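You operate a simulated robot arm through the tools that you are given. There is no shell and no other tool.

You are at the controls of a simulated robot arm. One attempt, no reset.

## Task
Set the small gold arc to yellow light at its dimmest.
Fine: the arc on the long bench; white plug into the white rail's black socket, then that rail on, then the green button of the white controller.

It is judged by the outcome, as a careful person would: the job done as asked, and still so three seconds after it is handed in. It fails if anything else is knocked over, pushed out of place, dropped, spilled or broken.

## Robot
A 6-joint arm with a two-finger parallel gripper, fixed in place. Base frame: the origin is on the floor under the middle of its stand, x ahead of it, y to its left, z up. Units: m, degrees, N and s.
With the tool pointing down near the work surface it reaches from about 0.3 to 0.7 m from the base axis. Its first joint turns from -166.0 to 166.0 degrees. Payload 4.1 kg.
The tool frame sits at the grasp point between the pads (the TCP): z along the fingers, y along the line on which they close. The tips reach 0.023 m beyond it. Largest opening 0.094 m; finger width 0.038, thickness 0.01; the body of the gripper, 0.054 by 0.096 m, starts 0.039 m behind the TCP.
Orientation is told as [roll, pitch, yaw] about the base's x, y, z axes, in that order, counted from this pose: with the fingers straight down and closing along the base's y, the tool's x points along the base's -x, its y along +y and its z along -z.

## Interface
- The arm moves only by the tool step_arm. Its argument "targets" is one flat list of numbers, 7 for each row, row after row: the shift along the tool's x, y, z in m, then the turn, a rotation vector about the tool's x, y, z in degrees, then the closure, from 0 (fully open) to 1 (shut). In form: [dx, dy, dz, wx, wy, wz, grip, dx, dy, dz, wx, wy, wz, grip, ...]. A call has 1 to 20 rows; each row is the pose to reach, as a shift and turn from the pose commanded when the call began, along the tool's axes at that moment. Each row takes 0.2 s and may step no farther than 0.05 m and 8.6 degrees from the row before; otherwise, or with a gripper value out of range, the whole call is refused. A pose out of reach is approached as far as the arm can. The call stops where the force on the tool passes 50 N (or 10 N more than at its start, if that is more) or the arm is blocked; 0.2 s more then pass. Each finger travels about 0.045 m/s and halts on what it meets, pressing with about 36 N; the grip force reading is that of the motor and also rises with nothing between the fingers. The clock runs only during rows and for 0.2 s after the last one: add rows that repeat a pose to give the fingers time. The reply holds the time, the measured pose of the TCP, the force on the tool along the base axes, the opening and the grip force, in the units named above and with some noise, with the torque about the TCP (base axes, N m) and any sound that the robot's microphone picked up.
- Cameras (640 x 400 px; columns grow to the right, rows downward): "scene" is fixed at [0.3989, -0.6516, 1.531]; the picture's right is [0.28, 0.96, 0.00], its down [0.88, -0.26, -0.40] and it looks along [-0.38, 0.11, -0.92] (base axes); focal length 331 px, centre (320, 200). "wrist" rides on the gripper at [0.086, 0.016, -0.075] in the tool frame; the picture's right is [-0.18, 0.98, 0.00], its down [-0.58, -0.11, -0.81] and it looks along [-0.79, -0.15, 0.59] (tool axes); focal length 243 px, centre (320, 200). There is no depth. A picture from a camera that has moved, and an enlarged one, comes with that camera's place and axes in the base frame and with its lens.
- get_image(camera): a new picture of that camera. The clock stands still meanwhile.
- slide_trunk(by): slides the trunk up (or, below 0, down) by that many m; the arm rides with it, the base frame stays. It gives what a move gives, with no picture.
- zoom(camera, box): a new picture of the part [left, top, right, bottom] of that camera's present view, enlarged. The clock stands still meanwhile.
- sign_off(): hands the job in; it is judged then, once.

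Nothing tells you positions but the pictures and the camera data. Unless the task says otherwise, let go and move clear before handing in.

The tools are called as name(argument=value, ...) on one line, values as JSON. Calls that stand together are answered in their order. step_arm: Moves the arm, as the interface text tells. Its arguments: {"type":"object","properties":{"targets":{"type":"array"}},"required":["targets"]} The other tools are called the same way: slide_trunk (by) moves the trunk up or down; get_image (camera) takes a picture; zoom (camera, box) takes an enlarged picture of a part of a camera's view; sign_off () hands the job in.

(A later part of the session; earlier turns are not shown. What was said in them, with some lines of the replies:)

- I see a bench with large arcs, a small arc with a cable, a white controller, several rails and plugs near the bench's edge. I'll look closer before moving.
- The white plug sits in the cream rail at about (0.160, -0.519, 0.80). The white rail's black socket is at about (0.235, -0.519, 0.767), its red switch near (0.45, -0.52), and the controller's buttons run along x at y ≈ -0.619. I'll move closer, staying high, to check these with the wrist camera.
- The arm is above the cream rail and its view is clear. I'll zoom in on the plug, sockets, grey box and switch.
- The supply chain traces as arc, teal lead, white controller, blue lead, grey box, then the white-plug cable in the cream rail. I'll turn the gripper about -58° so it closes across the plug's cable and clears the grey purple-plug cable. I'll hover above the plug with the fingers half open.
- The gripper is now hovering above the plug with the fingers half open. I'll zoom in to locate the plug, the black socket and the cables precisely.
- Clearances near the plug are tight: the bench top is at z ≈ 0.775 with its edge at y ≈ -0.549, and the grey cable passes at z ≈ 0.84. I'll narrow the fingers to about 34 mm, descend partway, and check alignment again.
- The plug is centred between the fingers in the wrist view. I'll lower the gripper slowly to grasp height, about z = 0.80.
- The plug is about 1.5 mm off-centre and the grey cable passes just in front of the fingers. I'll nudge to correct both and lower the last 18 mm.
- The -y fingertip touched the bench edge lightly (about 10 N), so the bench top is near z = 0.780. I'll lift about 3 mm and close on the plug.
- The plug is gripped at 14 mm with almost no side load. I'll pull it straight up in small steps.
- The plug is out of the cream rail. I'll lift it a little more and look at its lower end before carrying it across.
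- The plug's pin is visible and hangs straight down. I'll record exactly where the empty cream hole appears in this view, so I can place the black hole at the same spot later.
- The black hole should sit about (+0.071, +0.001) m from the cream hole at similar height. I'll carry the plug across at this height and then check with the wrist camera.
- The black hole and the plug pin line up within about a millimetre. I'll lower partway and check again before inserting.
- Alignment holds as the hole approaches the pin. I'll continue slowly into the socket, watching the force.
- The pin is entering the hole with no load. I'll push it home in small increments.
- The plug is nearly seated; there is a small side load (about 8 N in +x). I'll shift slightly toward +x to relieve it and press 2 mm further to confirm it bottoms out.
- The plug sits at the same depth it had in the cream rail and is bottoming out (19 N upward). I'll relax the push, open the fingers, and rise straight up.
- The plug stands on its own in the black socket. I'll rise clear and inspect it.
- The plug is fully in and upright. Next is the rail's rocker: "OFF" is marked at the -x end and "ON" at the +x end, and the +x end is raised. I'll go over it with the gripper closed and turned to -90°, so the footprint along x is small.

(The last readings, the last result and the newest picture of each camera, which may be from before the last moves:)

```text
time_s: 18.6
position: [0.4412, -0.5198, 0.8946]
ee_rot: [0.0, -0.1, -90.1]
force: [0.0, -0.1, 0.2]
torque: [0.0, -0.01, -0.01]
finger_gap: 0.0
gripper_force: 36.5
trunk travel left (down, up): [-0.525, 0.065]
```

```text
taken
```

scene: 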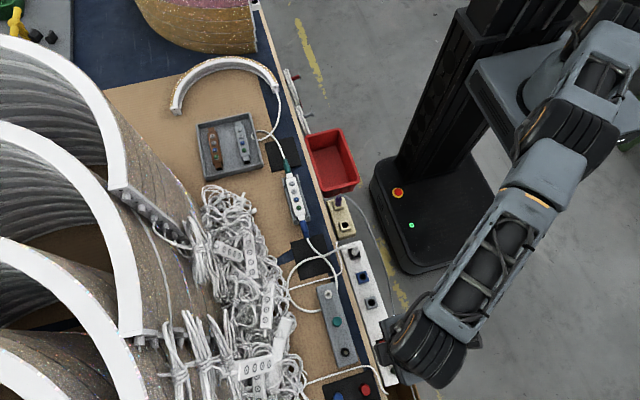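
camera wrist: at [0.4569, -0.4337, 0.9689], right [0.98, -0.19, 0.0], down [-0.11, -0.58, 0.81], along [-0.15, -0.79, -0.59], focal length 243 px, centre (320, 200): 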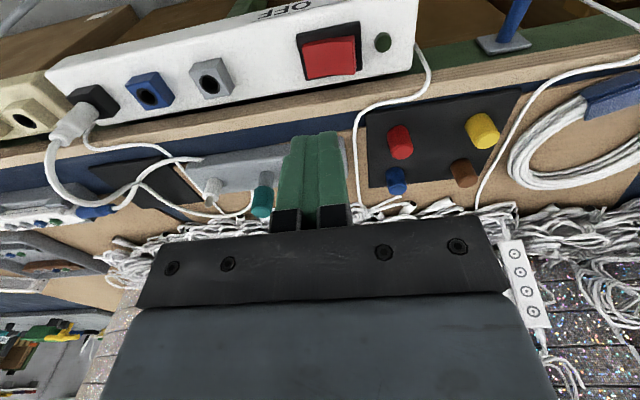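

zoom(camera="wrist", box=[280, 10, 420, 97])

zoom(camera="wrist", box=[0, 40, 240, 230])

```text
4.57 times, centred on (350, 54) of wrist
camera zoom: at [0.4569, -0.4337, 0.9689], right [0.98, -0.19, 0.0], down [-0.11, -0.58, 0.81], along [-0.15, -0.79, -0.59], focal length 1109 px, centre (183, 870)
```

zoom: 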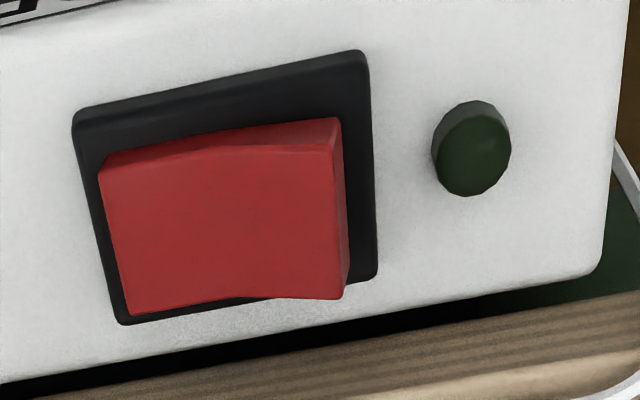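

```text
2.11 times, centred on (120, 135) of wrist
camera zoom: at [0.4569, -0.4337, 0.9689], right [0.98, -0.19, 0.0], down [-0.11, -0.58, 0.81], along [-0.15, -0.79, -0.59], focal length 511 px, centre (741, 337)
```

zoom: 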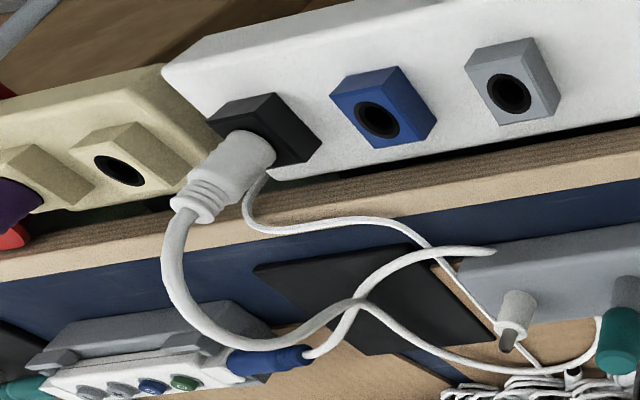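

The rocker spans x ≈ 0.428 to 0.468 at y ≈ -0.520, with the raised ON end at about z = 0.775. I'll position the closed fingers over x = 0.463 and lower to just above it.

step_arm(targets=[-0.0007, 0.011, 0.02, 0, 0, 0, 1, -0.0007, 0.022, 0.045, 0, 0, 0, 1, -0.0007, 0.022, 0.07, 0, 0, 0, 1, -0.0007, 0.022, 0.08, 0, 0, 0, 1, -0.0007, 0.022, 0.08, 0, 0, 0, 1])

zoom(camera="wrist", box=[250, 50, 410, 150])

zoom(camera="scene", box=[340, 310, 440, 400])

```text
time_s: 19.8
position: [0.4555, -0.51, 0.8165]
ee_rot: [0.1, -0.1, -90.0]
force: [0.2, -0.1, 0.3]
torque: [0.01, -0.01, -0.02]
finger_gap: 0.0004
gripper_force: 36.4
out of reach, approached as far as the arm can: row 2, 3, 4, 5
trunk travel left (down, up): [-0.525, 0.065]
```

```text
4.00 times, centred on (330, 100) of wrist
camera zoom: at [0.4702, -0.4243, 0.8907], right [0.98, -0.18, 0.0], down [-0.11, -0.58, 0.81], along [-0.15, -0.79, -0.59], focal length 970 px, centre (280, 600)
```

zoom: 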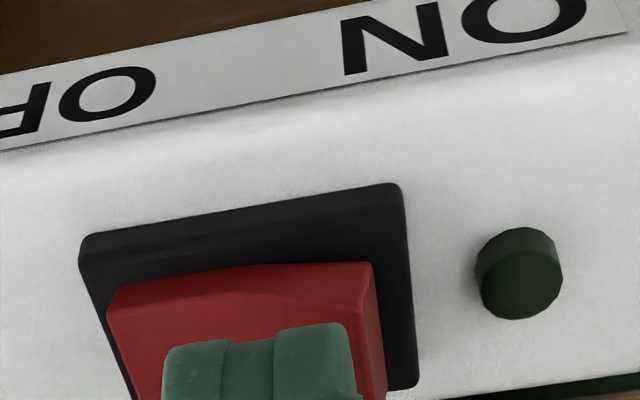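

```text
4.44 times, centred on (390, 355) of scene
camera zoom: at [0.3989, -0.6516, 1.531], right [0.28, 0.96, 0.0], down [0.88, -0.26, -0.4], along [-0.38, 0.11, -0.92], focal length 1470 px, centre (9, -489)
```

zoom: 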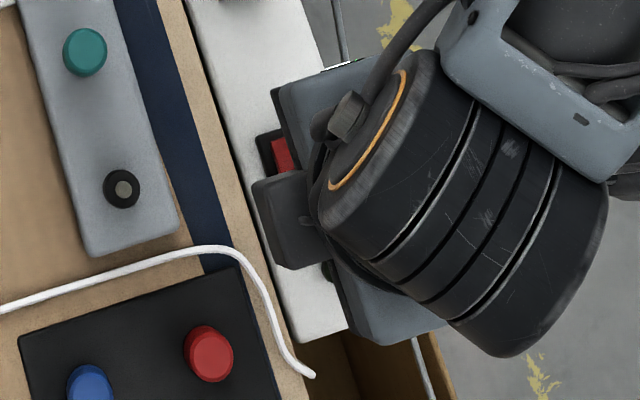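

The arm can't reach down that far out from its present shoulder height. I'll raise the arm, lower the trunk by about 0.2 m, and then come down again.

step_arm(targets=[0, -0.005, -0.04, 0, 0, 0, 1, 0, -0.01, -0.08, 0, 0, 0, 1, 0, -0.01, -0.12, 0, 0, 0, 1, 0, -0.01, -0.16, 0, 0, 0, 1, 0, -0.01, -0.2, 0, 0, 0, 1, 0, -0.01, -0.24, 0, 0, 0, 1, 0, -0.01, -0.24, 0, 0, 0, 1])

get_image(camera="scene")

get_image(camera="wrist")

```text
time_s: 21.4
position: [0.4439, -0.5087, 1.0588]
ee_rot: [0.0, 0.0, -90.0]
force: [-0.8, 0.4, -0.5]
torque: [-0.01, 0.0, -0.03]
finger_gap: 0.0002
gripper_force: 36.0
trunk travel left (down, up): [-0.525, 0.065]
```

```text
taken
```

scene: 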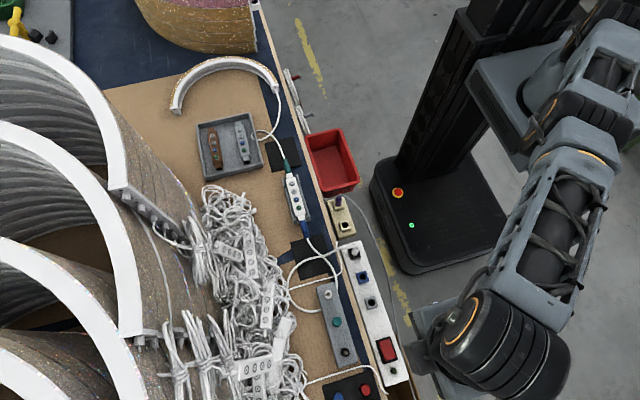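

```text
taken
camera wrist: at [0.4592, -0.4231, 1.1313], right [0.98, -0.18, 0.0], down [-0.11, -0.58, 0.81], along [-0.15, -0.79, -0.59], focal length 243 px, centre (320, 200)
```

wrist: 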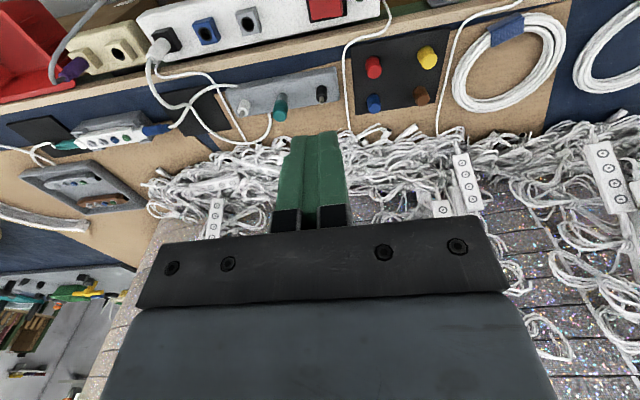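

slide_trunk(by=-0.18)

get_image(camera="scene")

get_image(camera="wrist")

```text
time_s: 23.4
position: [0.4443, -0.5107, 0.8769]
ee_rot: [0.0, 0.0, -90.0]
force: [0.7, 0.9, 0.0]
torque: [0.02, 0.01, 0.01]
finger_gap: 0.0
gripper_force: 35.6
trunk travel left (down, up): [-0.345, 0.245]
```

```text
taken
```

scene: 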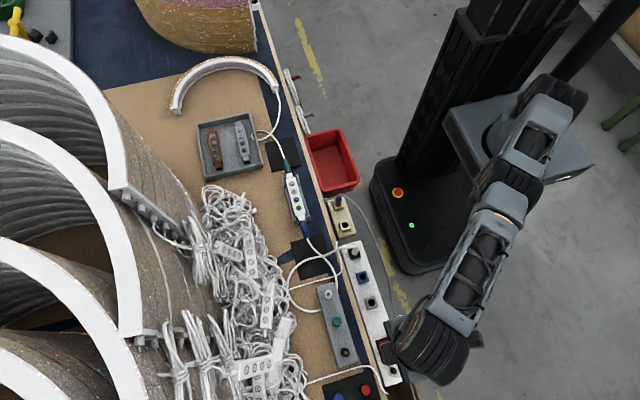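

```text
taken
camera wrist: at [0.4594, -0.4234, 0.951], right [0.98, -0.18, 0.0], down [-0.11, -0.58, 0.81], along [-0.15, -0.79, -0.59], focal length 243 px, centre (320, 200)
```

wrist: 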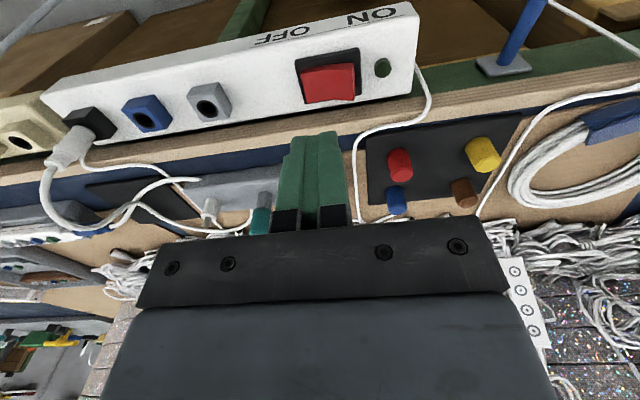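

The trunk is down and the arm has more room. I'll move over the rocker's ON end and stop just above it.

step_arm(targets=[-0.005, 0.01, 0.015, 0, 0, 0, 1, -0.0105, 0.019, 0.035, 0, 0, 0, 1, -0.0105, 0.019, 0.055, 0, 0, 0, 1, -0.0105, 0.019, 0.065, 0, 0, 0, 1, -0.0105, 0.019, 0.065, 0, 0, 0, 1])

zoom(camera="wrist", box=[250, 70, 410, 170])

```text
time_s: 24.6
position: [0.4571, -0.5122, 0.8149]
ee_rot: [0.0, -0.1, -89.9]
force: [0.6, 0.2, 0.3]
torque: [0.0, 0.03, -0.02]
finger_gap: 0.0002
gripper_force: 36.7
out of reach, approached as far as the arm can: row 1, 2, 3, 4, 5
trunk travel left (down, up): [-0.345, 0.245]
```

```text
4.00 times, centred on (330, 120) of wrist
camera zoom: at [0.4725, -0.4268, 0.8895], right [0.98, -0.18, 0.0], down [-0.11, -0.58, 0.81], along [-0.15, -0.79, -0.59], focal length 970 px, centre (280, 520)
```

zoom: 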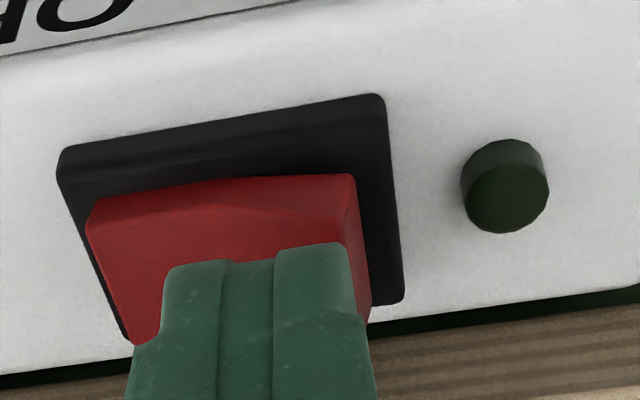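

The vertical tool reaches only (0.457, -0.512), but from there the fingers still cover the rocker's raised ON end. I'll press straight down in small steps and watch the force.

step_arm(targets=[0, 0, 0.005, 0, 0, 0, 1, 0, 0, 0.01, 0, 0, 0, 1, 0, 0, 0.014, 0, 0, 0, 1, 0, 0, 0.017, 0, 0, 0, 1, 0, 0, 0.02, 0, 0, 0, 1])

zoom(camera="wrist", box=[250, 70, 410, 170])

```text
time_s: 25.8
position: [0.4572, -0.5127, 0.7994]
ee_rot: [0.2, -0.3, -89.9]
force: [0.4, -0.5, 16.9]
torque: [0.1, 0.11, 0.0]
finger_gap: 0.0
gripper_force: 36.1
trunk travel left (down, up): [-0.345, 0.245]
heard: click
```

```text
4.00 times, centred on (330, 120) of wrist
camera zoom: at [0.4721, -0.4266, 0.8733], right [0.98, -0.18, 0.01], down [-0.11, -0.58, 0.81], along [-0.15, -0.8, -0.59], focal length 970 px, centre (280, 520)
```

zoom: 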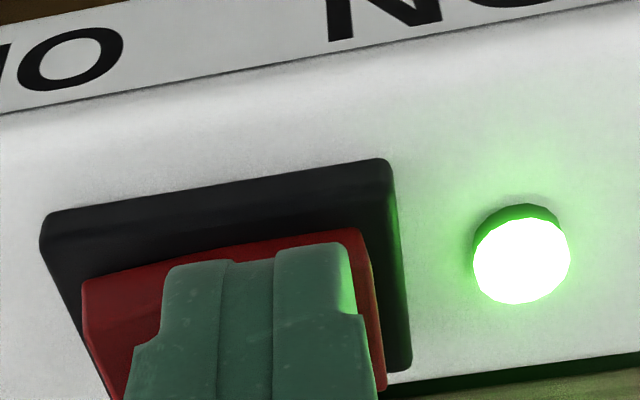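

A click was heard and the rail's green lamp is lit. I'll lift off straight up.

step_arm(targets=[0, 0, -0.015, 0, 0, 0, 1, 0, 0, -0.04, 0, 0, 0, 1, 0, 0, -0.07, 0, 0, 0, 1, 0, 0, -0.11, 0, 0, 0, 1, 0, 0, -0.15, 0, 0, 0, 1, 0, 0, -0.15, 0, 0, 0, 1])

get_image(camera="scene")

get_image(camera="wrist")

zoom(camera="scene", box=[160, 40, 320, 240])

```text
time_s: 27.2
position: [0.44, -0.4918, 0.9377]
ee_rot: [-0.1, -0.1, -90.0]
force: [-0.5, 0.4, 0.1]
torque: [0.02, -0.05, -0.02]
finger_gap: 0.0
gripper_force: 36.2
out of reach, approached as far as the arm can: row 2, 3, 4, 5, 6
trunk travel left (down, up): [-0.345, 0.245]
```

```text
taken
```

scene: 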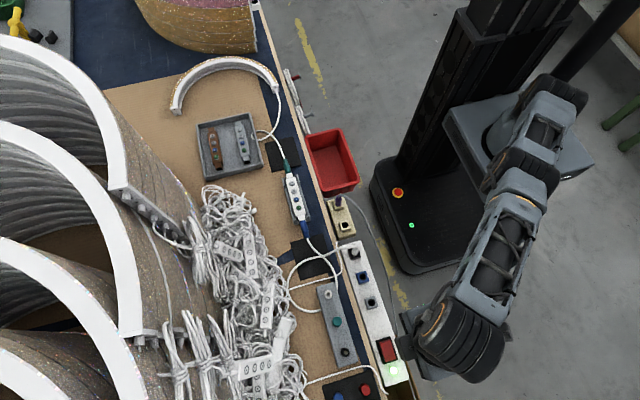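

```text
taken
camera wrist: at [0.4548, -0.4063, 1.0117], right [0.98, -0.18, 0.0], down [-0.11, -0.58, 0.81], along [-0.15, -0.79, -0.59], focal length 243 px, centre (320, 200)
```

wrist: 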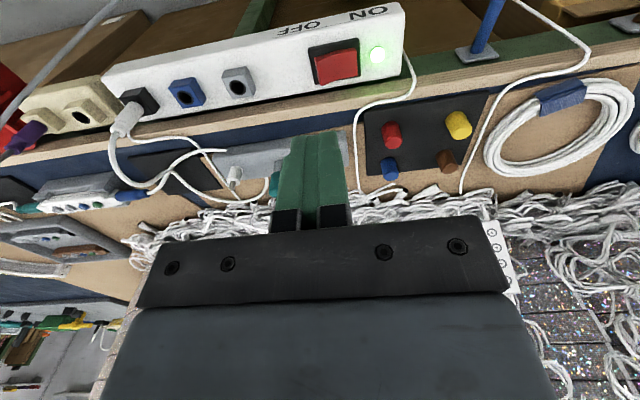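

```text
2.00 times, centred on (240, 140) of scene
camera zoom: at [0.3989, -0.6516, 1.531], right [0.28, 0.96, 0.0], down [0.88, -0.26, -0.4], along [-0.38, 0.11, -0.92], focal length 661 px, centre (480, 320)
```

zoom: 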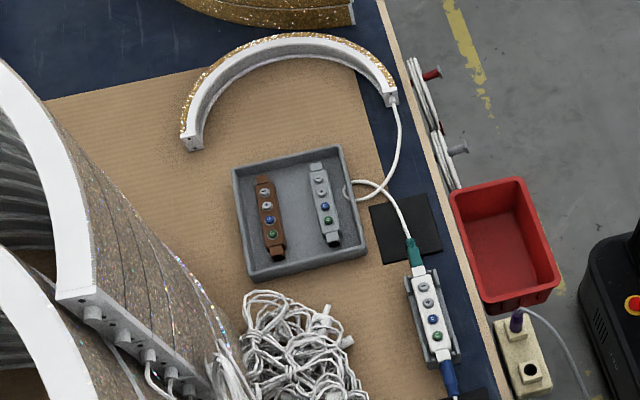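

The rail is on and the plug's cable is resting calmly; the arc is still dark. Next I'll go to the white controller, keeping the closed fingers at -90° so they span only about 20 mm along its button row.

step_arm(targets=[-0.0123, -0.0355, 0.002, 0, 0, 0, 1, -0.0246, -0.071, 0.004, 0, 0, 0, 1, -0.0369, -0.1065, 0.006, 0, 0, 0, 1, -0.0492, -0.142, 0.008, 0, 0, 0, 1, -0.0615, -0.1775, 0.01, 0, 0, 0, 1, -0.0738, -0.213, 0.012, 0, 0, 0, 1, -0.0861, -0.2485, 0.015, 0, 0, 0, 1, -0.0984, -0.284, 0.02, 0, 0, 0, 1, -0.1107, -0.3195, 0.03, 0, 0, 0, 1, -0.123, -0.355, 0.038, 0, 0, 0, 1, -0.123, -0.355, 0.038, 0, 0, 0, 1])

get_image(camera="wrist")

get_image(camera="scene")

```text
time_s: 29.6
position: [0.0848, -0.6286, 0.9085]
ee_rot: [0.0, 0.0, -90.1]
force: [-0.1, 0.4, 0.2]
torque: [0.03, -0.03, 0.01]
finger_gap: 0.0001
gripper_force: 35.5
out of reach, approached as far as the arm can: row 1, 2, 3, 4, 5, 6, 7, 8, 9, 10, 11
trunk travel left (down, up): [-0.345, 0.245]
```

```text
taken
camera wrist: at [0.1004, -0.5414, 0.9812], right [0.98, -0.18, 0.0], down [-0.11, -0.58, 0.81], along [-0.15, -0.79, -0.59], focal length 243 px, centre (320, 200)
```

wrist: 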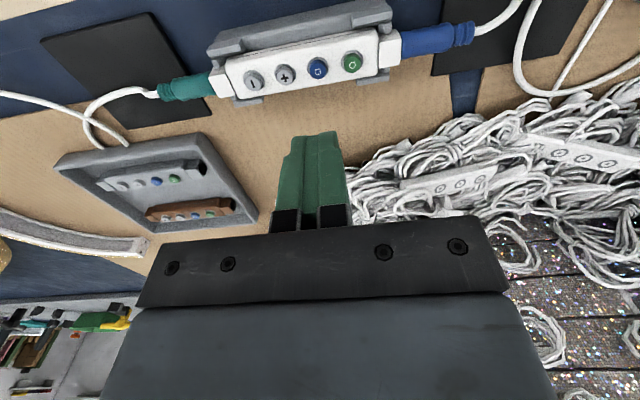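

```text
taken
```

scene: 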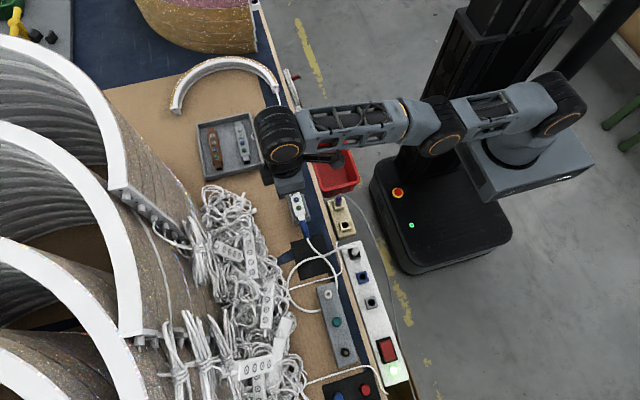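

The arm arrived but reported a reach limit, and the pose is slightly off. Raising the trunk 0.1 m should put the shoulder at a better height for the controller.

slide_trunk(by=0.12)

step_arm(targets=[0.005, 0, 0.02, 0, 0, 0, 1, 0.01, 0, 0.05, 0, 0, 0, 1, 0.01, 0, 0.08, 0, 0, 0, 1, 0.01, 0, 0.11, 0, 0, 0, 1, 0.01, 0, 0.13, 0, 0, 0, 1, 0.01, 0, 0.13, 0, 0, 0, 1])

get_image(camera="wrist")

```text
time_s: 31.1
position: [0.0851, -0.627, 1.0271]
ee_rot: [0.1, -0.1, -90.0]
force: [0.3, -0.5, -0.5]
torque: [0.0, -0.01, 0.01]
finger_gap: 0.0
gripper_force: 36.5
trunk travel left (down, up): [-0.465, 0.125]
```

```text
time_s: 32.5
position: [0.0864, -0.649, 0.9026]
ee_rot: [0.0, 0.1, -89.9]
force: [-0.8, -0.2, 0.5]
torque: [0.02, 0.0, 0.01]
finger_gap: 0.0003
gripper_force: 36.1
out of reach, approached as far as the arm can: row 1, 2, 3, 4, 5, 6
trunk travel left (down, up): [-0.465, 0.125]
```

```text
taken
camera wrist: at [0.1015, -0.5623, 0.9766], right [0.98, -0.18, 0.0], down [-0.11, -0.58, 0.81], along [-0.15, -0.79, -0.59], focal length 243 px, centre (320, 200)
```

wrist: 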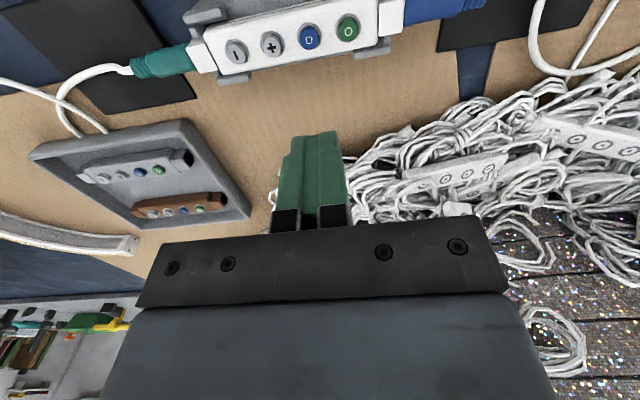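

The arm didn't come inward as commanded: it seems to have passed through its straight pose, so the elbow now bends the wrong way. I'll look at its posture before moving on.

get_image(camera="scene")

zoom(camera="scene", box=[220, 40, 640, 240])

```text
taken
```

scene: 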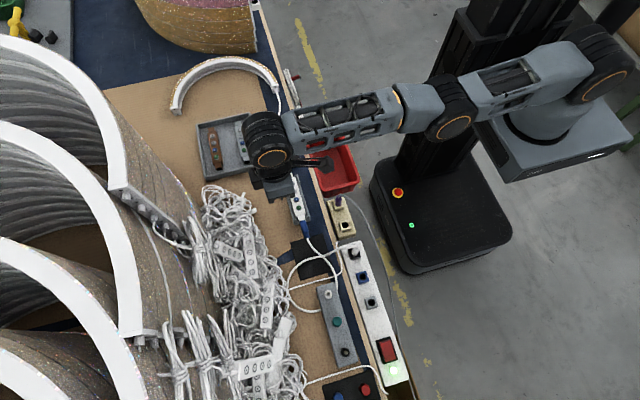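

```text
1.52 times, centred on (430, 140) of scene
camera zoom: at [0.3989, -0.6516, 1.531], right [0.28, 0.96, 0.0], down [0.88, -0.26, -0.4], along [-0.38, 0.11, -0.92], focal length 504 px, centre (152, 291)
```

zoom: 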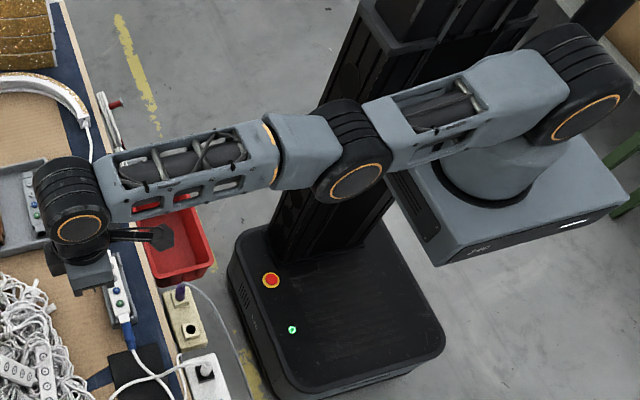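

The elbow is slightly below the shoulder–wrist line, so it has flipped downward. To recover, I'll raise everything for clearance, stretch the arm out high above the bench, sweep downward while stretched so the elbow bends up again, then draw back in.

slide_trunk(by=0.12)

step_arm(targets=[0, 0, -0.03, 0, 0, 0, 1, -0.01, 0, -0.06, 0, 0, 0, 1, -0.03, 0, -0.08, 0, 0, 0, 1, -0.05, 0, -0.08, 0, 0, 0, 1, -0.07, 0, -0.08, 0, 0, 0, 1, -0.07, 0, -0.08, 0, 0, 0, 1])

get_image(camera="scene")

```text
time_s: 34.0
position: [0.0853, -0.6481, 1.0226]
ee_rot: [0.0, 0.1, -90.1]
force: [0.3, 0.2, -0.2]
torque: [-0.04, -0.01, 0.03]
finger_gap: 0.0
gripper_force: 36.1
trunk travel left (down, up): [-0.585, 0.005]
```

```text
time_s: 35.4
position: [0.0849, -0.6436, 1.0891]
ee_rot: [0.0, 0.1, -90.1]
force: [-0.5, -0.5, 0.2]
torque: [0.0, 0.01, 0.0]
finger_gap: 0.0
gripper_force: 36.2
out of reach, approached as far as the arm can: row 2, 3, 4, 5, 6
trunk travel left (down, up): [-0.585, 0.005]
```

```text
taken
```

scene: 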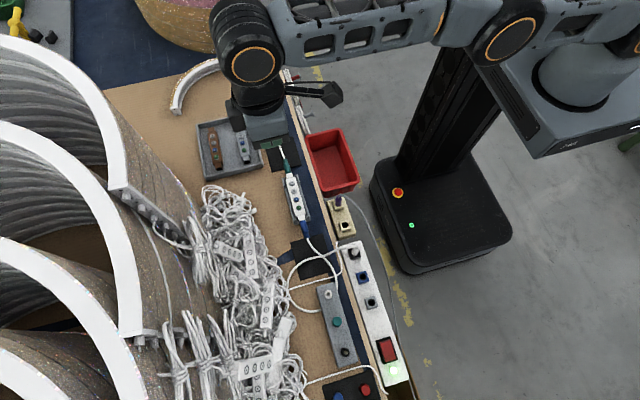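

The arm is at its straight limit and the solver isn't bending the elbow. Recovery from the first reach limit worked with an upward-and-inward move, so I'll try that here, where everything is well clear.

step_arm(targets=[0.02, 0, -0.02, 0, 0, 0, 1, 0.04, 0, -0.04, 0, 0, 0, 1, 0.06, 0, -0.06, 0, 0, 0, 1, 0.08, 0, -0.08, 0, 0, 0, 1, 0.1, 0, -0.1, 0, 0, 0, 1, 0.1, 0, -0.1, 0, 0, 0, 1])

get_image(camera="scene")

```text
time_s: 36.8
position: [0.0841, -0.5434, 1.1894]
ee_rot: [0.0, 0.1, -90.0]
force: [0.6, -0.4, -0.3]
torque: [0.01, 0.0, 0.01]
finger_gap: 0.0
gripper_force: 35.6
trunk travel left (down, up): [-0.585, 0.005]
```

```text
taken
```

scene: 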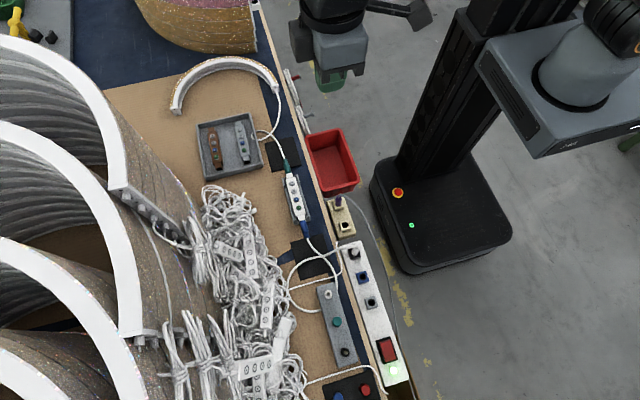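

The arm recovered and is bending properly again. I'll lower the trunk by 0.1 m so the controller lies comfortably inside the reach, then come down over it.

slide_trunk(by=-0.1)

step_arm(targets=[-0.01, 0, 0.03, 0, 0, 0, 1, -0.02, 0, 0.06, 0, 0, 0, 1, -0.03, 0, 0.09, 0, 0, 0, 1, -0.04, 0, 0.12, 0, 0, 0, 1, -0.055, 0, 0.15, 0, 0, 0, 1, -0.065, 0, 0.175, 0, 0, 0, 1, -0.065, 0, 0.175, 0, 0, 0, 1])

get_image(camera="wrist")

get_image(camera="scene")

```text
time_s: 38.1
position: [0.0851, -0.5437, 1.0899]
ee_rot: [0.0, 0.2, -89.9]
force: [-0.2, 0.5, 0.2]
torque: [0.01, -0.03, -0.01]
finger_gap: 0.0
gripper_force: 36.1
trunk travel left (down, up): [-0.485, 0.105]
```

```text
time_s: 39.7
position: [0.0832, -0.6095, 0.9132]
ee_rot: [0.1, 0.1, -90.0]
force: [-0.1, -0.2, 0.2]
torque: [0.02, 0.01, 0.01]
finger_gap: 0.0003
gripper_force: 35.8
trunk travel left (down, up): [-0.485, 0.105]
```

```text
taken
camera wrist: at [0.099, -0.5235, 0.9886], right [0.98, -0.18, 0.0], down [-0.11, -0.58, 0.81], along [-0.15, -0.79, -0.59], focal length 243 px, centre (320, 200)
```

wrist: 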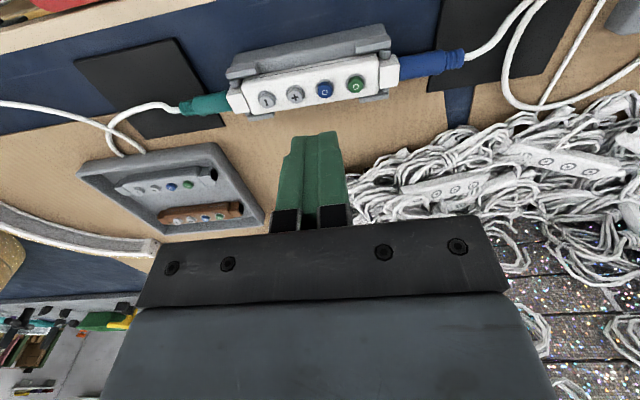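

```text
taken
```

scene: 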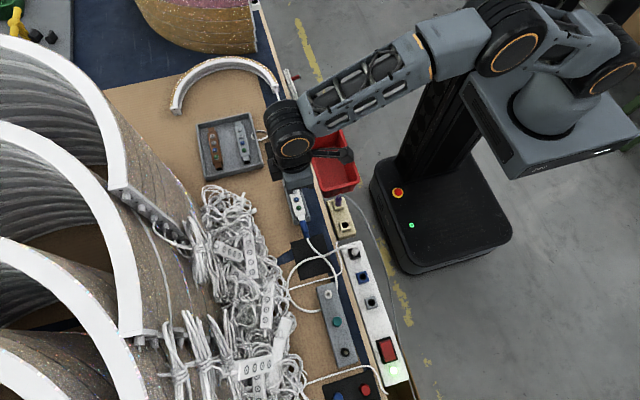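

Now the elbow is up and the pose is exact. I'll zoom in on the controller to locate its buttons and the cradle's tabs.

zoom(camera="wrist", box=[220, 20, 410, 130])

zoom(camera="wrist", box=[260, 100, 370, 230])

zoom(camera="scene", box=[270, 150, 330, 240])

```text
3.37 times, centred on (315, 75) of wrist
camera zoom: at [0.099, -0.5235, 0.9886], right [0.98, -0.18, 0.0], down [-0.11, -0.58, 0.81], along [-0.15, -0.79, -0.59], focal length 817 px, centre (337, 621)
```

zoom: 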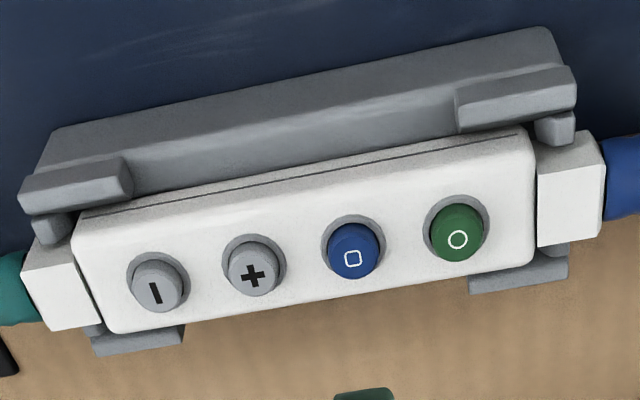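

```text
3.08 times, centred on (315, 165) of wrist
camera zoom: at [0.099, -0.5235, 0.9886], right [0.98, -0.18, 0.0], down [-0.11, -0.58, 0.81], along [-0.15, -0.79, -0.59], focal length 746 px, centre (335, 308)
```

zoom: 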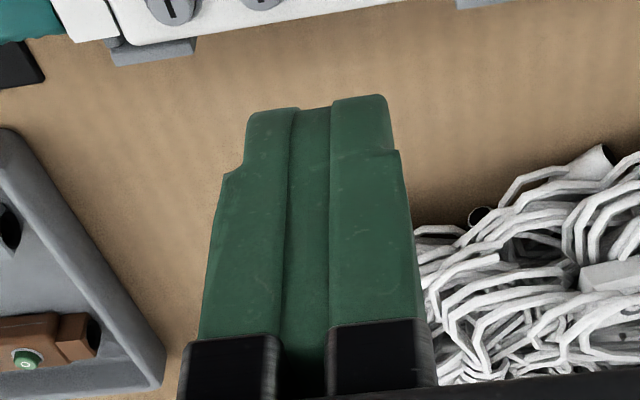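

```text
4.44 times, centred on (300, 195) of scene
camera zoom: at [0.3989, -0.6516, 1.531], right [0.28, 0.96, 0.0], down [0.88, -0.26, -0.4], along [-0.38, 0.11, -0.92], focal length 1470 px, centre (409, 222)
```

zoom: 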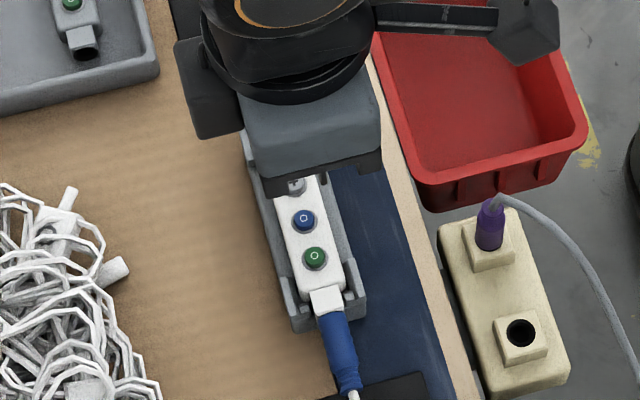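

Buttons sit in a row along x at roughly 22 mm spacing: − (0.043), + (0.064), blue (0.086) and green (0.108), at y ≈ -0.619 and z ≈ 0.815. I'll position the closed fingertips above the green button.

step_arm(targets=[-0.004, 0.01, 0.015, 0, 0, 0, 1, -0.008, 0.018, 0.03, 0, 0, 0, 1, -0.0115, 0.025, 0.045, 0, 0, 0, 1, -0.0115, 0.025, 0.052, 0, 0, 0, 1, -0.0115, 0.025, 0.052, 0, 0, 0, 1])

zoom(camera="wrist", box=[230, 60, 410, 180])

zoom(camera="scene", box=[270, 160, 340, 240])

```text
time_s: 40.9
position: [0.1091, -0.6198, 0.8624]
ee_rot: [0.0, 0.1, -90.0]
force: [0.1, 0.1, -0.1]
torque: [0.0, 0.0, 0.0]
finger_gap: 0.0001
gripper_force: 35.7
trunk travel left (down, up): [-0.485, 0.105]
```

```text
3.33 times, centred on (320, 120) of wrist
camera zoom: at [0.1247, -0.534, 0.9367], right [0.98, -0.18, 0.0], down [-0.11, -0.58, 0.81], along [-0.15, -0.79, -0.59], focal length 809 px, centre (320, 467)
```

zoom: 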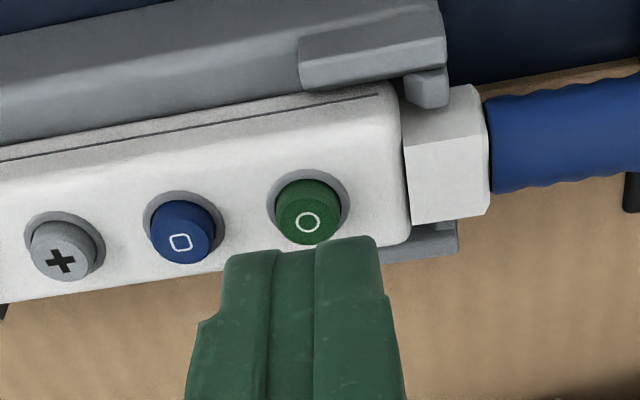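

```text
5.00 times, centred on (305, 200) of scene
camera zoom: at [0.3989, -0.6516, 1.531], right [0.28, 0.96, 0.0], down [0.88, -0.26, -0.4], along [-0.38, 0.11, -0.92], focal length 1653 px, centre (395, 200)
```

zoom: 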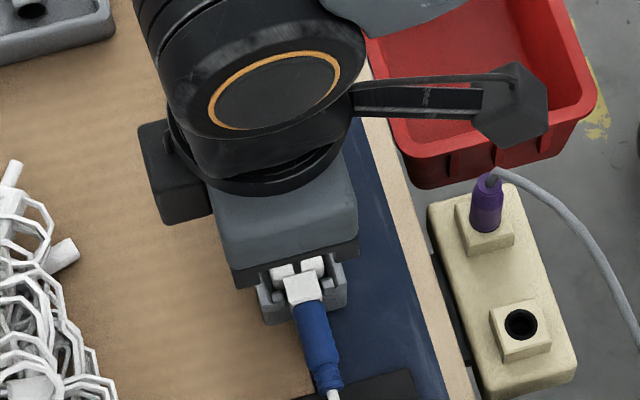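

The fingers are about 2 mm too far toward +x. I'll shift by -2 mm and press down gently in small steps.

step_arm(targets=[-0.001, -0.002, 0.01, 0, 0, 0, 1, -0.001, -0.002, 0.016, 0, 0, 0, 1, -0.001, -0.002, 0.019, 0, 0, 0, 1, -0.001, -0.002, 0.022, 0, 0, 0, 1, -0.001, -0.002, 0.024, 0, 0, 0, 1])

zoom(camera="wrist", box=[230, 60, 410, 180])

```text
time_s: 42.1
position: [0.1078, -0.6213, 0.8428]
ee_rot: [0.1, -0.3, -90.0]
force: [2.4, -0.2, 24.0]
torque: [0.2, 0.03, -0.05]
finger_gap: 0.0
gripper_force: 35.9
trunk travel left (down, up): [-0.485, 0.105]
heard: click
```

```text
3.33 times, centred on (320, 120) of wrist
camera zoom: at [0.1227, -0.5349, 0.9165], right [0.98, -0.18, 0.0], down [-0.11, -0.58, 0.81], along [-0.15, -0.8, -0.59], focal length 809 px, centre (320, 467)
```

zoom: 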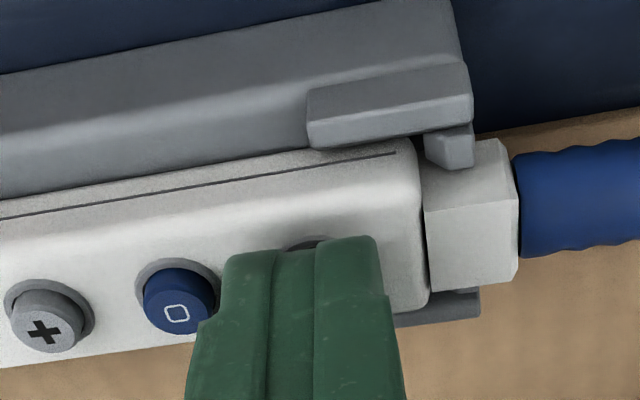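

A click was heard. I'll lift off and look at the arc.

step_arm(targets=[0, 0, -0.01, 0, 0, 0, 1, 0, 0, -0.02, 0, 0, 0, 1, 0, 0, -0.03, 0, 0, 0, 1, 0, 0, -0.03, 0, 0, 0, 1])

get_image(camera="scene")

zoom(camera="scene", box=[150, 40, 300, 190])

zoom(camera="wrist", box=[200, 50, 420, 180])

```text
time_s: 43.1
position: [0.1065, -0.6217, 0.8687]
ee_rot: [0.0, 0.0, -89.9]
force: [0.7, 0.3, 0.8]
torque: [-0.01, 0.01, 0.0]
finger_gap: 0.0
gripper_force: 36.4
trunk travel left (down, up): [-0.485, 0.105]
```

```text
taken
```

scene: 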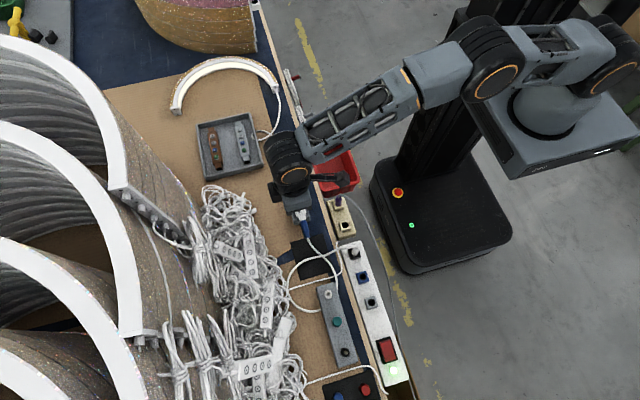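

```text
2.67 times, centred on (225, 115) of scene
camera zoom: at [0.3989, -0.6516, 1.531], right [0.28, 0.96, 0.0], down [0.88, -0.26, -0.4], along [-0.38, 0.11, -0.92], focal length 882 px, centre (573, 427)
```

zoom: 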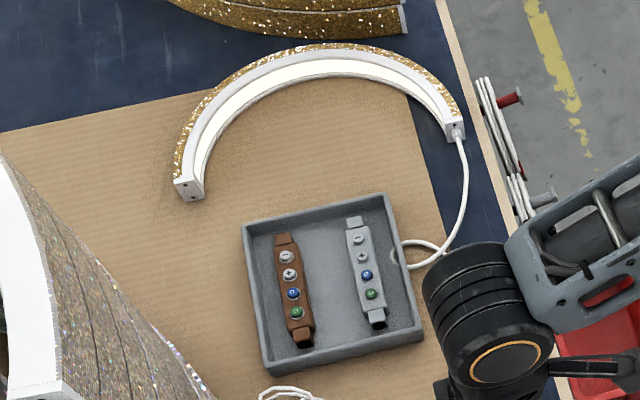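

```text
2.91 times, centred on (310, 115) of wrist
camera zoom: at [0.1226, -0.5352, 0.9421], right [0.98, -0.18, 0.0], down [-0.11, -0.58, 0.81], along [-0.15, -0.79, -0.59], focal length 706 px, centre (349, 447)
```

zoom: 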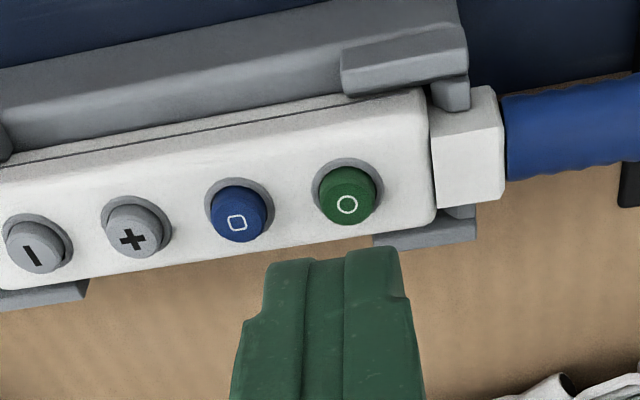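

The arc is lit white now. The blue button should change the colour, so I'll move to it (22 mm toward -x), press once and lift.

step_arm(targets=[0.002, -0.011, 0, 0, 0, 0, 1, 0.003, -0.0215, 0, 0, 0, 0, 1, 0.003, -0.0215, 0.012, 0, 0, 0, 1, 0.003, -0.0215, 0.022, 0, 0, 0, 1, 0.003, -0.0215, 0.027, 0, 0, 0, 1, 0.003, -0.0215, 0.03, 0, 0, 0, 1, 0.003, -0.0215, 0.015, 0, 0, 0, 1, 0.003, -0.0215, 0, 0, 0, 0, 1])

zoom(camera="scene", box=[150, 40, 300, 190])

zoom(camera="wrist", box=[200, 50, 420, 180])

```text
time_s: 44.9
position: [0.0861, -0.6164, 0.8677]
ee_rot: [0.1, 0.2, -90.0]
force: [0.3, 0.4, -0.1]
torque: [0.06, -0.03, -0.02]
finger_gap: 0.0
gripper_force: 36.5
trunk travel left (down, up): [-0.485, 0.105]
heard: click
```

```text
2.67 times, centred on (225, 115) of scene
camera zoom: at [0.3989, -0.6516, 1.531], right [0.28, 0.96, 0.0], down [0.88, -0.26, -0.4], along [-0.38, 0.11, -0.92], focal length 882 px, centre (573, 427)
```

zoom: 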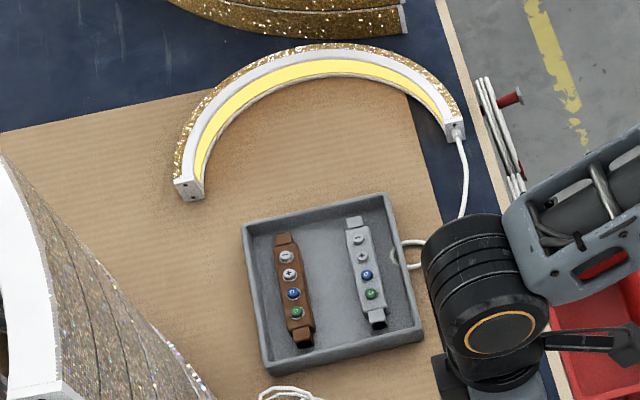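

```text
2.91 times, centred on (310, 115) of wrist
camera zoom: at [0.1014, -0.5318, 0.9426], right [0.98, -0.18, 0.0], down [-0.11, -0.58, 0.8], along [-0.15, -0.79, -0.59], focal length 706 px, centre (349, 447)
```

zoom: 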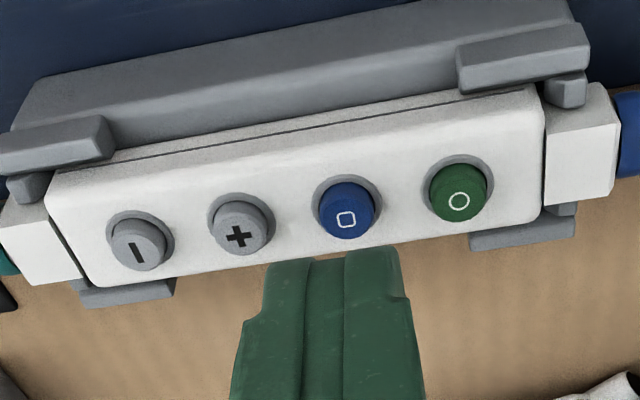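

The arc is yellow now. Next I'll move to the "−" button (about 43.5 mm toward -x) and press once to see the change.

step_arm(targets=[0, -0.015, 0, 0, 0, 0, 1, 0, -0.03, 0, 0, 0, 0, 1, -0.001, -0.0435, 0, 0, 0, 0, 1, -0.001, -0.0435, 0.012, 0, 0, 0, 1, -0.001, -0.0435, 0.022, 0, 0, 0, 1, -0.001, -0.0435, 0.027, 0, 0, 0, 1, -0.001, -0.0435, 0.03, 0, 0, 0, 1, -0.001, -0.0435, 0.015, 0, 0, 0, 1, -0.001, -0.0435, 0, 0, 0, 0, 1])

zoom(camera="scene", box=[150, 40, 300, 190])

zoom(camera="wrist", box=[200, 50, 420, 180])

```text
time_s: 46.9
position: [0.042, -0.6194, 0.8666]
ee_rot: [0.1, 0.1, -90.0]
force: [-0.2, 1.2, -0.1]
torque: [-0.01, 0.0, -0.01]
finger_gap: 0.0
gripper_force: 36.3
trunk travel left (down, up): [-0.485, 0.105]
heard: click
```

```text
2.67 times, centred on (225, 115) of scene
camera zoom: at [0.3989, -0.6516, 1.531], right [0.28, 0.96, 0.0], down [0.88, -0.26, -0.4], along [-0.38, 0.11, -0.92], focal length 882 px, centre (573, 427)
```

zoom: 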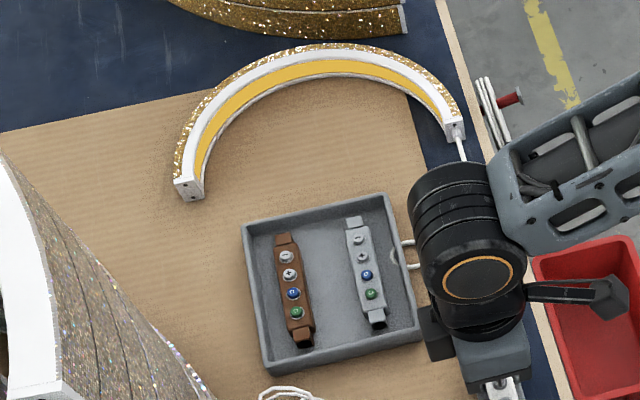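

```text
2.91 times, centred on (310, 115) of wrist
camera zoom: at [0.0578, -0.5332, 0.9423], right [0.98, -0.18, 0.0], down [-0.11, -0.58, 0.8], along [-0.15, -0.79, -0.59], focal length 706 px, centre (349, 447)
```

zoom: 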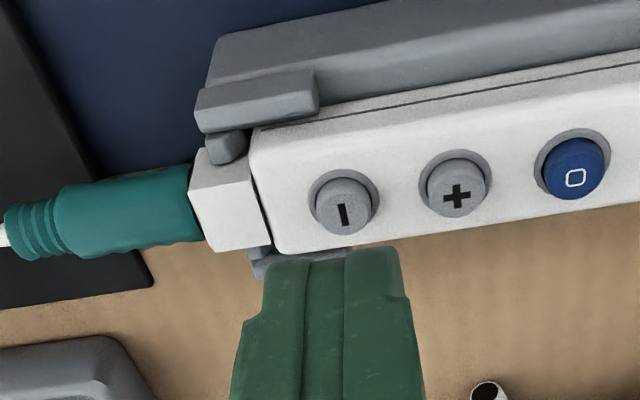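

The light went down one step. I'll press "−" again in place.

step_arm(targets=[0, 0, 0.012, 0, 0, 0, 1, 0, 0, 0.022, 0, 0, 0, 1, 0, 0, 0.027, 0, 0, 0, 1, 0, 0, 0.03, 0, 0, 0, 1, 0, 0, 0.015, 0, 0, 0, 1, 0, 0, 0, 0, 0, 0, 1])

zoom(camera="scene", box=[150, 40, 300, 190])

```text
time_s: 48.3
position: [0.0435, -0.6196, 0.8689]
ee_rot: [0.0, 0.3, -89.9]
force: [-0.3, -0.1, -0.1]
torque: [0.03, 0.0, 0.0]
finger_gap: 0.0
gripper_force: 35.6
trunk travel left (down, up): [-0.485, 0.105]
heard: click
```

```text
2.67 times, centred on (225, 115) of scene
camera zoom: at [0.3989, -0.6516, 1.531], right [0.28, 0.96, 0.0], down [0.88, -0.26, -0.4], along [-0.38, 0.11, -0.92], focal length 882 px, centre (573, 427)
```

zoom: 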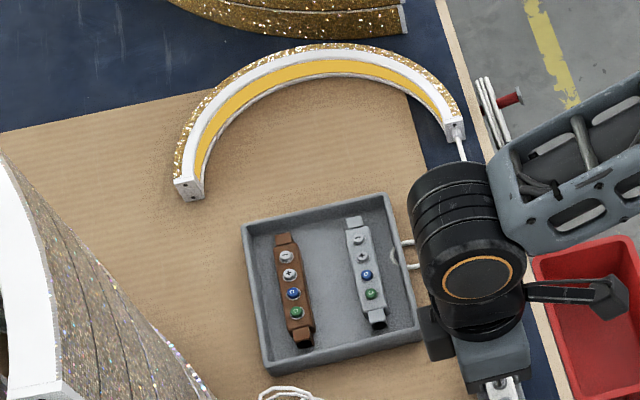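

The picture looks nearly unchanged. I'll look closer, press once more and compare.

zoom(camera="scene", box=[200, 55, 250, 85])

step_arm(targets=[0, 0, 0.012, 0, 0, 0, 1, 0, 0, 0.022, 0, 0, 0, 1, 0, 0, 0.027, 0, 0, 0, 1, 0, 0, 0.03, 0, 0, 0, 1, 0, 0, 0.015, 0, 0, 0, 1, 0, 0, 0, 0, 0, 0, 1])

zoom(camera="scene", box=[200, 55, 250, 85])

zoom(camera="scene", box=[150, 40, 300, 190])

```text
12.80 times, centred on (225, 70) of scene
camera zoom: at [0.3989, -0.6516, 1.531], right [0.28, 0.96, 0.0], down [0.88, -0.26, -0.4], along [-0.38, 0.11, -0.92], focal length 4233 px, centre (1536, 1864)
```

zoom: 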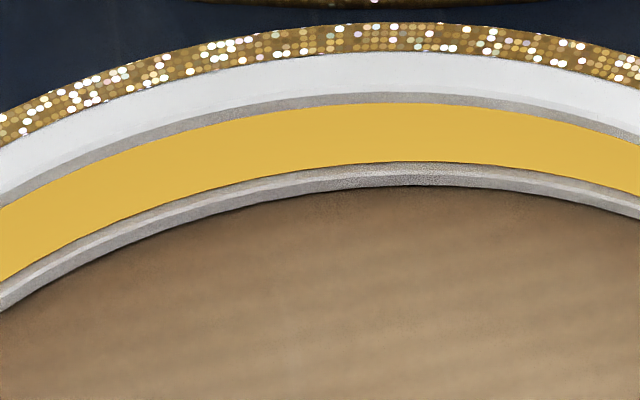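

```text
time_s: 49.7
position: [0.0427, -0.6191, 0.8674]
ee_rot: [0.0, 0.2, -90.0]
force: [0.0, 0.1, -0.1]
torque: [-0.04, -0.01, 0.0]
finger_gap: 0.0
gripper_force: 35.9
trunk travel left (down, up): [-0.485, 0.105]
heard: click
```

```text
12.80 times, centred on (225, 70) of scene
camera zoom: at [0.3989, -0.6516, 1.531], right [0.28, 0.96, 0.0], down [0.88, -0.26, -0.4], along [-0.38, 0.11, -0.92], focal length 4233 px, centre (1536, 1864)
```

zoom: 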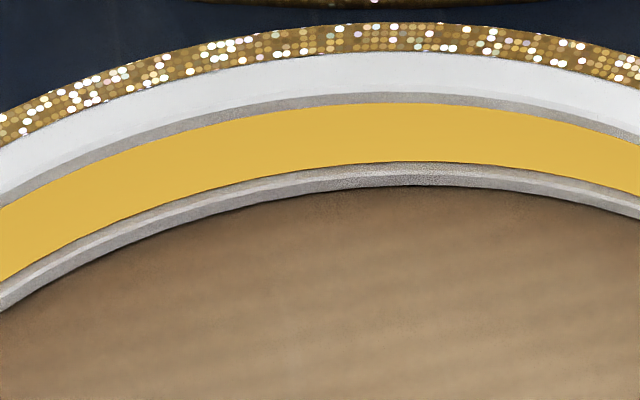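

```text
2.67 times, centred on (225, 115) of scene
camera zoom: at [0.3989, -0.6516, 1.531], right [0.28, 0.96, 0.0], down [0.88, -0.26, -0.4], along [-0.38, 0.11, -0.92], focal length 882 px, centre (573, 427)
```

zoom: 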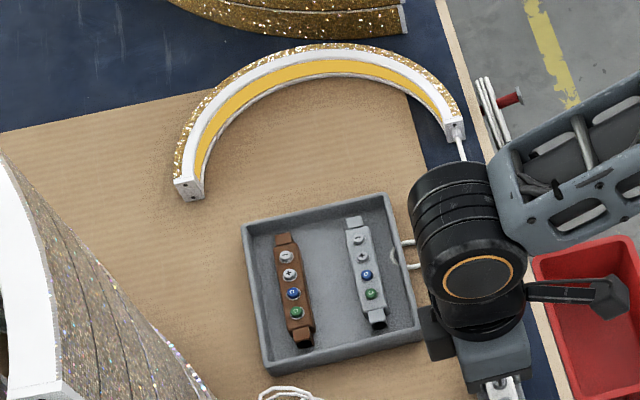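

A third press changed nothing, so the yellow is at its dimmest step. I'll lift away from the controller, retract and check the whole scene.

step_arm(targets=[0, 0, -0.03, 0, 0, 0, 1, 0.01, 0, -0.06, 0, 0, 0, 1, 0.03, 0, -0.09, 0, 0, 0, 1, 0.05, 0, -0.12, 0, 0, 0, 1, 0.08, 0, -0.15, 0, 0, 0, 1, 0.11, 0, -0.18, 0, 0, 0, 1, 0.14, 0, -0.2, 0, 0, 0, 1, 0.17, 0, -0.22, 0, 0, 0, 1, 0.17, 0, -0.22, 0, 0, 0, 1])

get_image(camera="scene")

zoom(camera="scene", box=[150, 40, 310, 200])

zoom(camera="scene", box=[260, 140, 420, 300])

zoom(camera="scene", box=[280, 260, 430, 400])

```text
time_s: 51.7
position: [0.0423, -0.4477, 1.0906]
ee_rot: [0.0, 0.1, -90.0]
force: [-0.3, 0.0, 0.1]
torque: [0.01, 0.02, 0.0]
finger_gap: 0.0
gripper_force: 35.4
trunk travel left (down, up): [-0.485, 0.105]
```

```text
taken
```

scene: 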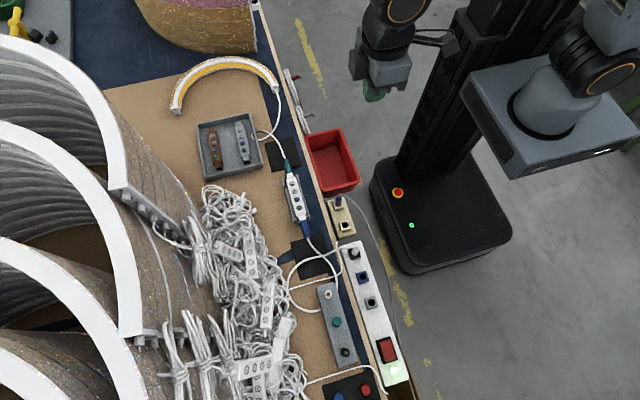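

```text
2.50 times, centred on (230, 120) of scene
camera zoom: at [0.3989, -0.6516, 1.531], right [0.28, 0.96, 0.0], down [0.88, -0.26, -0.4], along [-0.38, 0.11, -0.92], focal length 827 px, centre (545, 400)
```

zoom: 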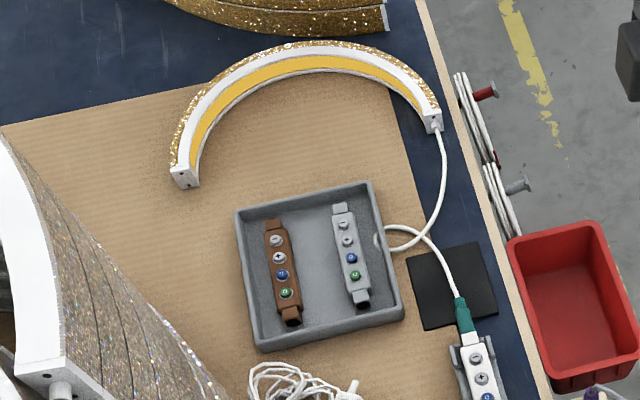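

```text
2.50 times, centred on (340, 220) of scene
camera zoom: at [0.3989, -0.6516, 1.531], right [0.28, 0.96, 0.0], down [0.88, -0.26, -0.4], along [-0.38, 0.11, -0.92], focal length 827 px, centre (270, 150)
```

zoom: 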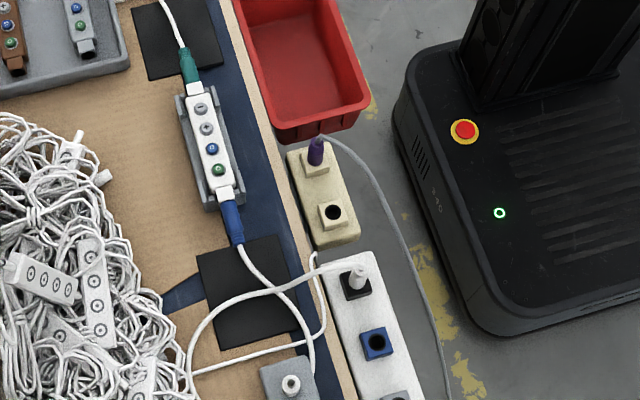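

```text
2.86 times, centred on (355, 330) of scene
camera zoom: at [0.3989, -0.6516, 1.531], right [0.28, 0.96, 0.0], down [0.88, -0.26, -0.4], along [-0.38, 0.11, -0.92], focal length 945 px, centre (220, -171)
```

zoom: 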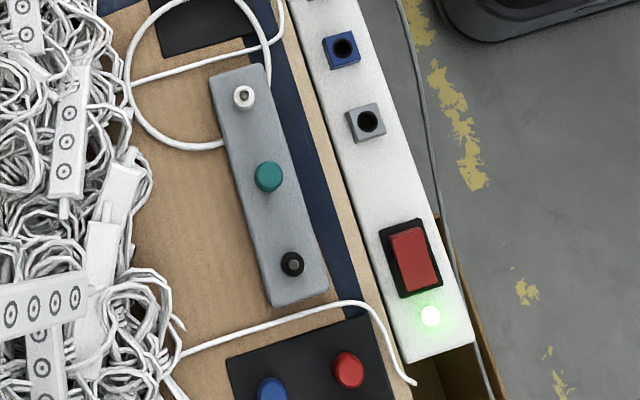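

The arc glows dim yellow, the white plug stands in the black socket, and the rail lamp is green. Nothing else has been disturbed and the arm is well clear, so I'm handing the job in.

sign_off()

```text
The job is handed in.
```

The small gold arc on the long bench is lit yellow at its dimmest setting, and I've handed the job in.

- **Plug:** the white plug is now in the white rail's black socket. It sits at the same depth as it did in the cream rail.
- **Rail:** the white rail is switched on, and its green lamp is lit.
- **Colour:** the green button on the white controller brought the arc on in white. One press of the blue button turned it yellow.
- **Brightness:** the first press of "−" dimmed the light visibly. Two more presses made no difference I could see, so I took that as the lowest step.

While I was lining up on the plug, a fingertip briefly touched the bench edge with about 10 N of force. Nothing moved. In the last pictures everything else was in place, including the purple plug. The arm is clear of the bench, and the trunk is about 4 cm lower than where it started.
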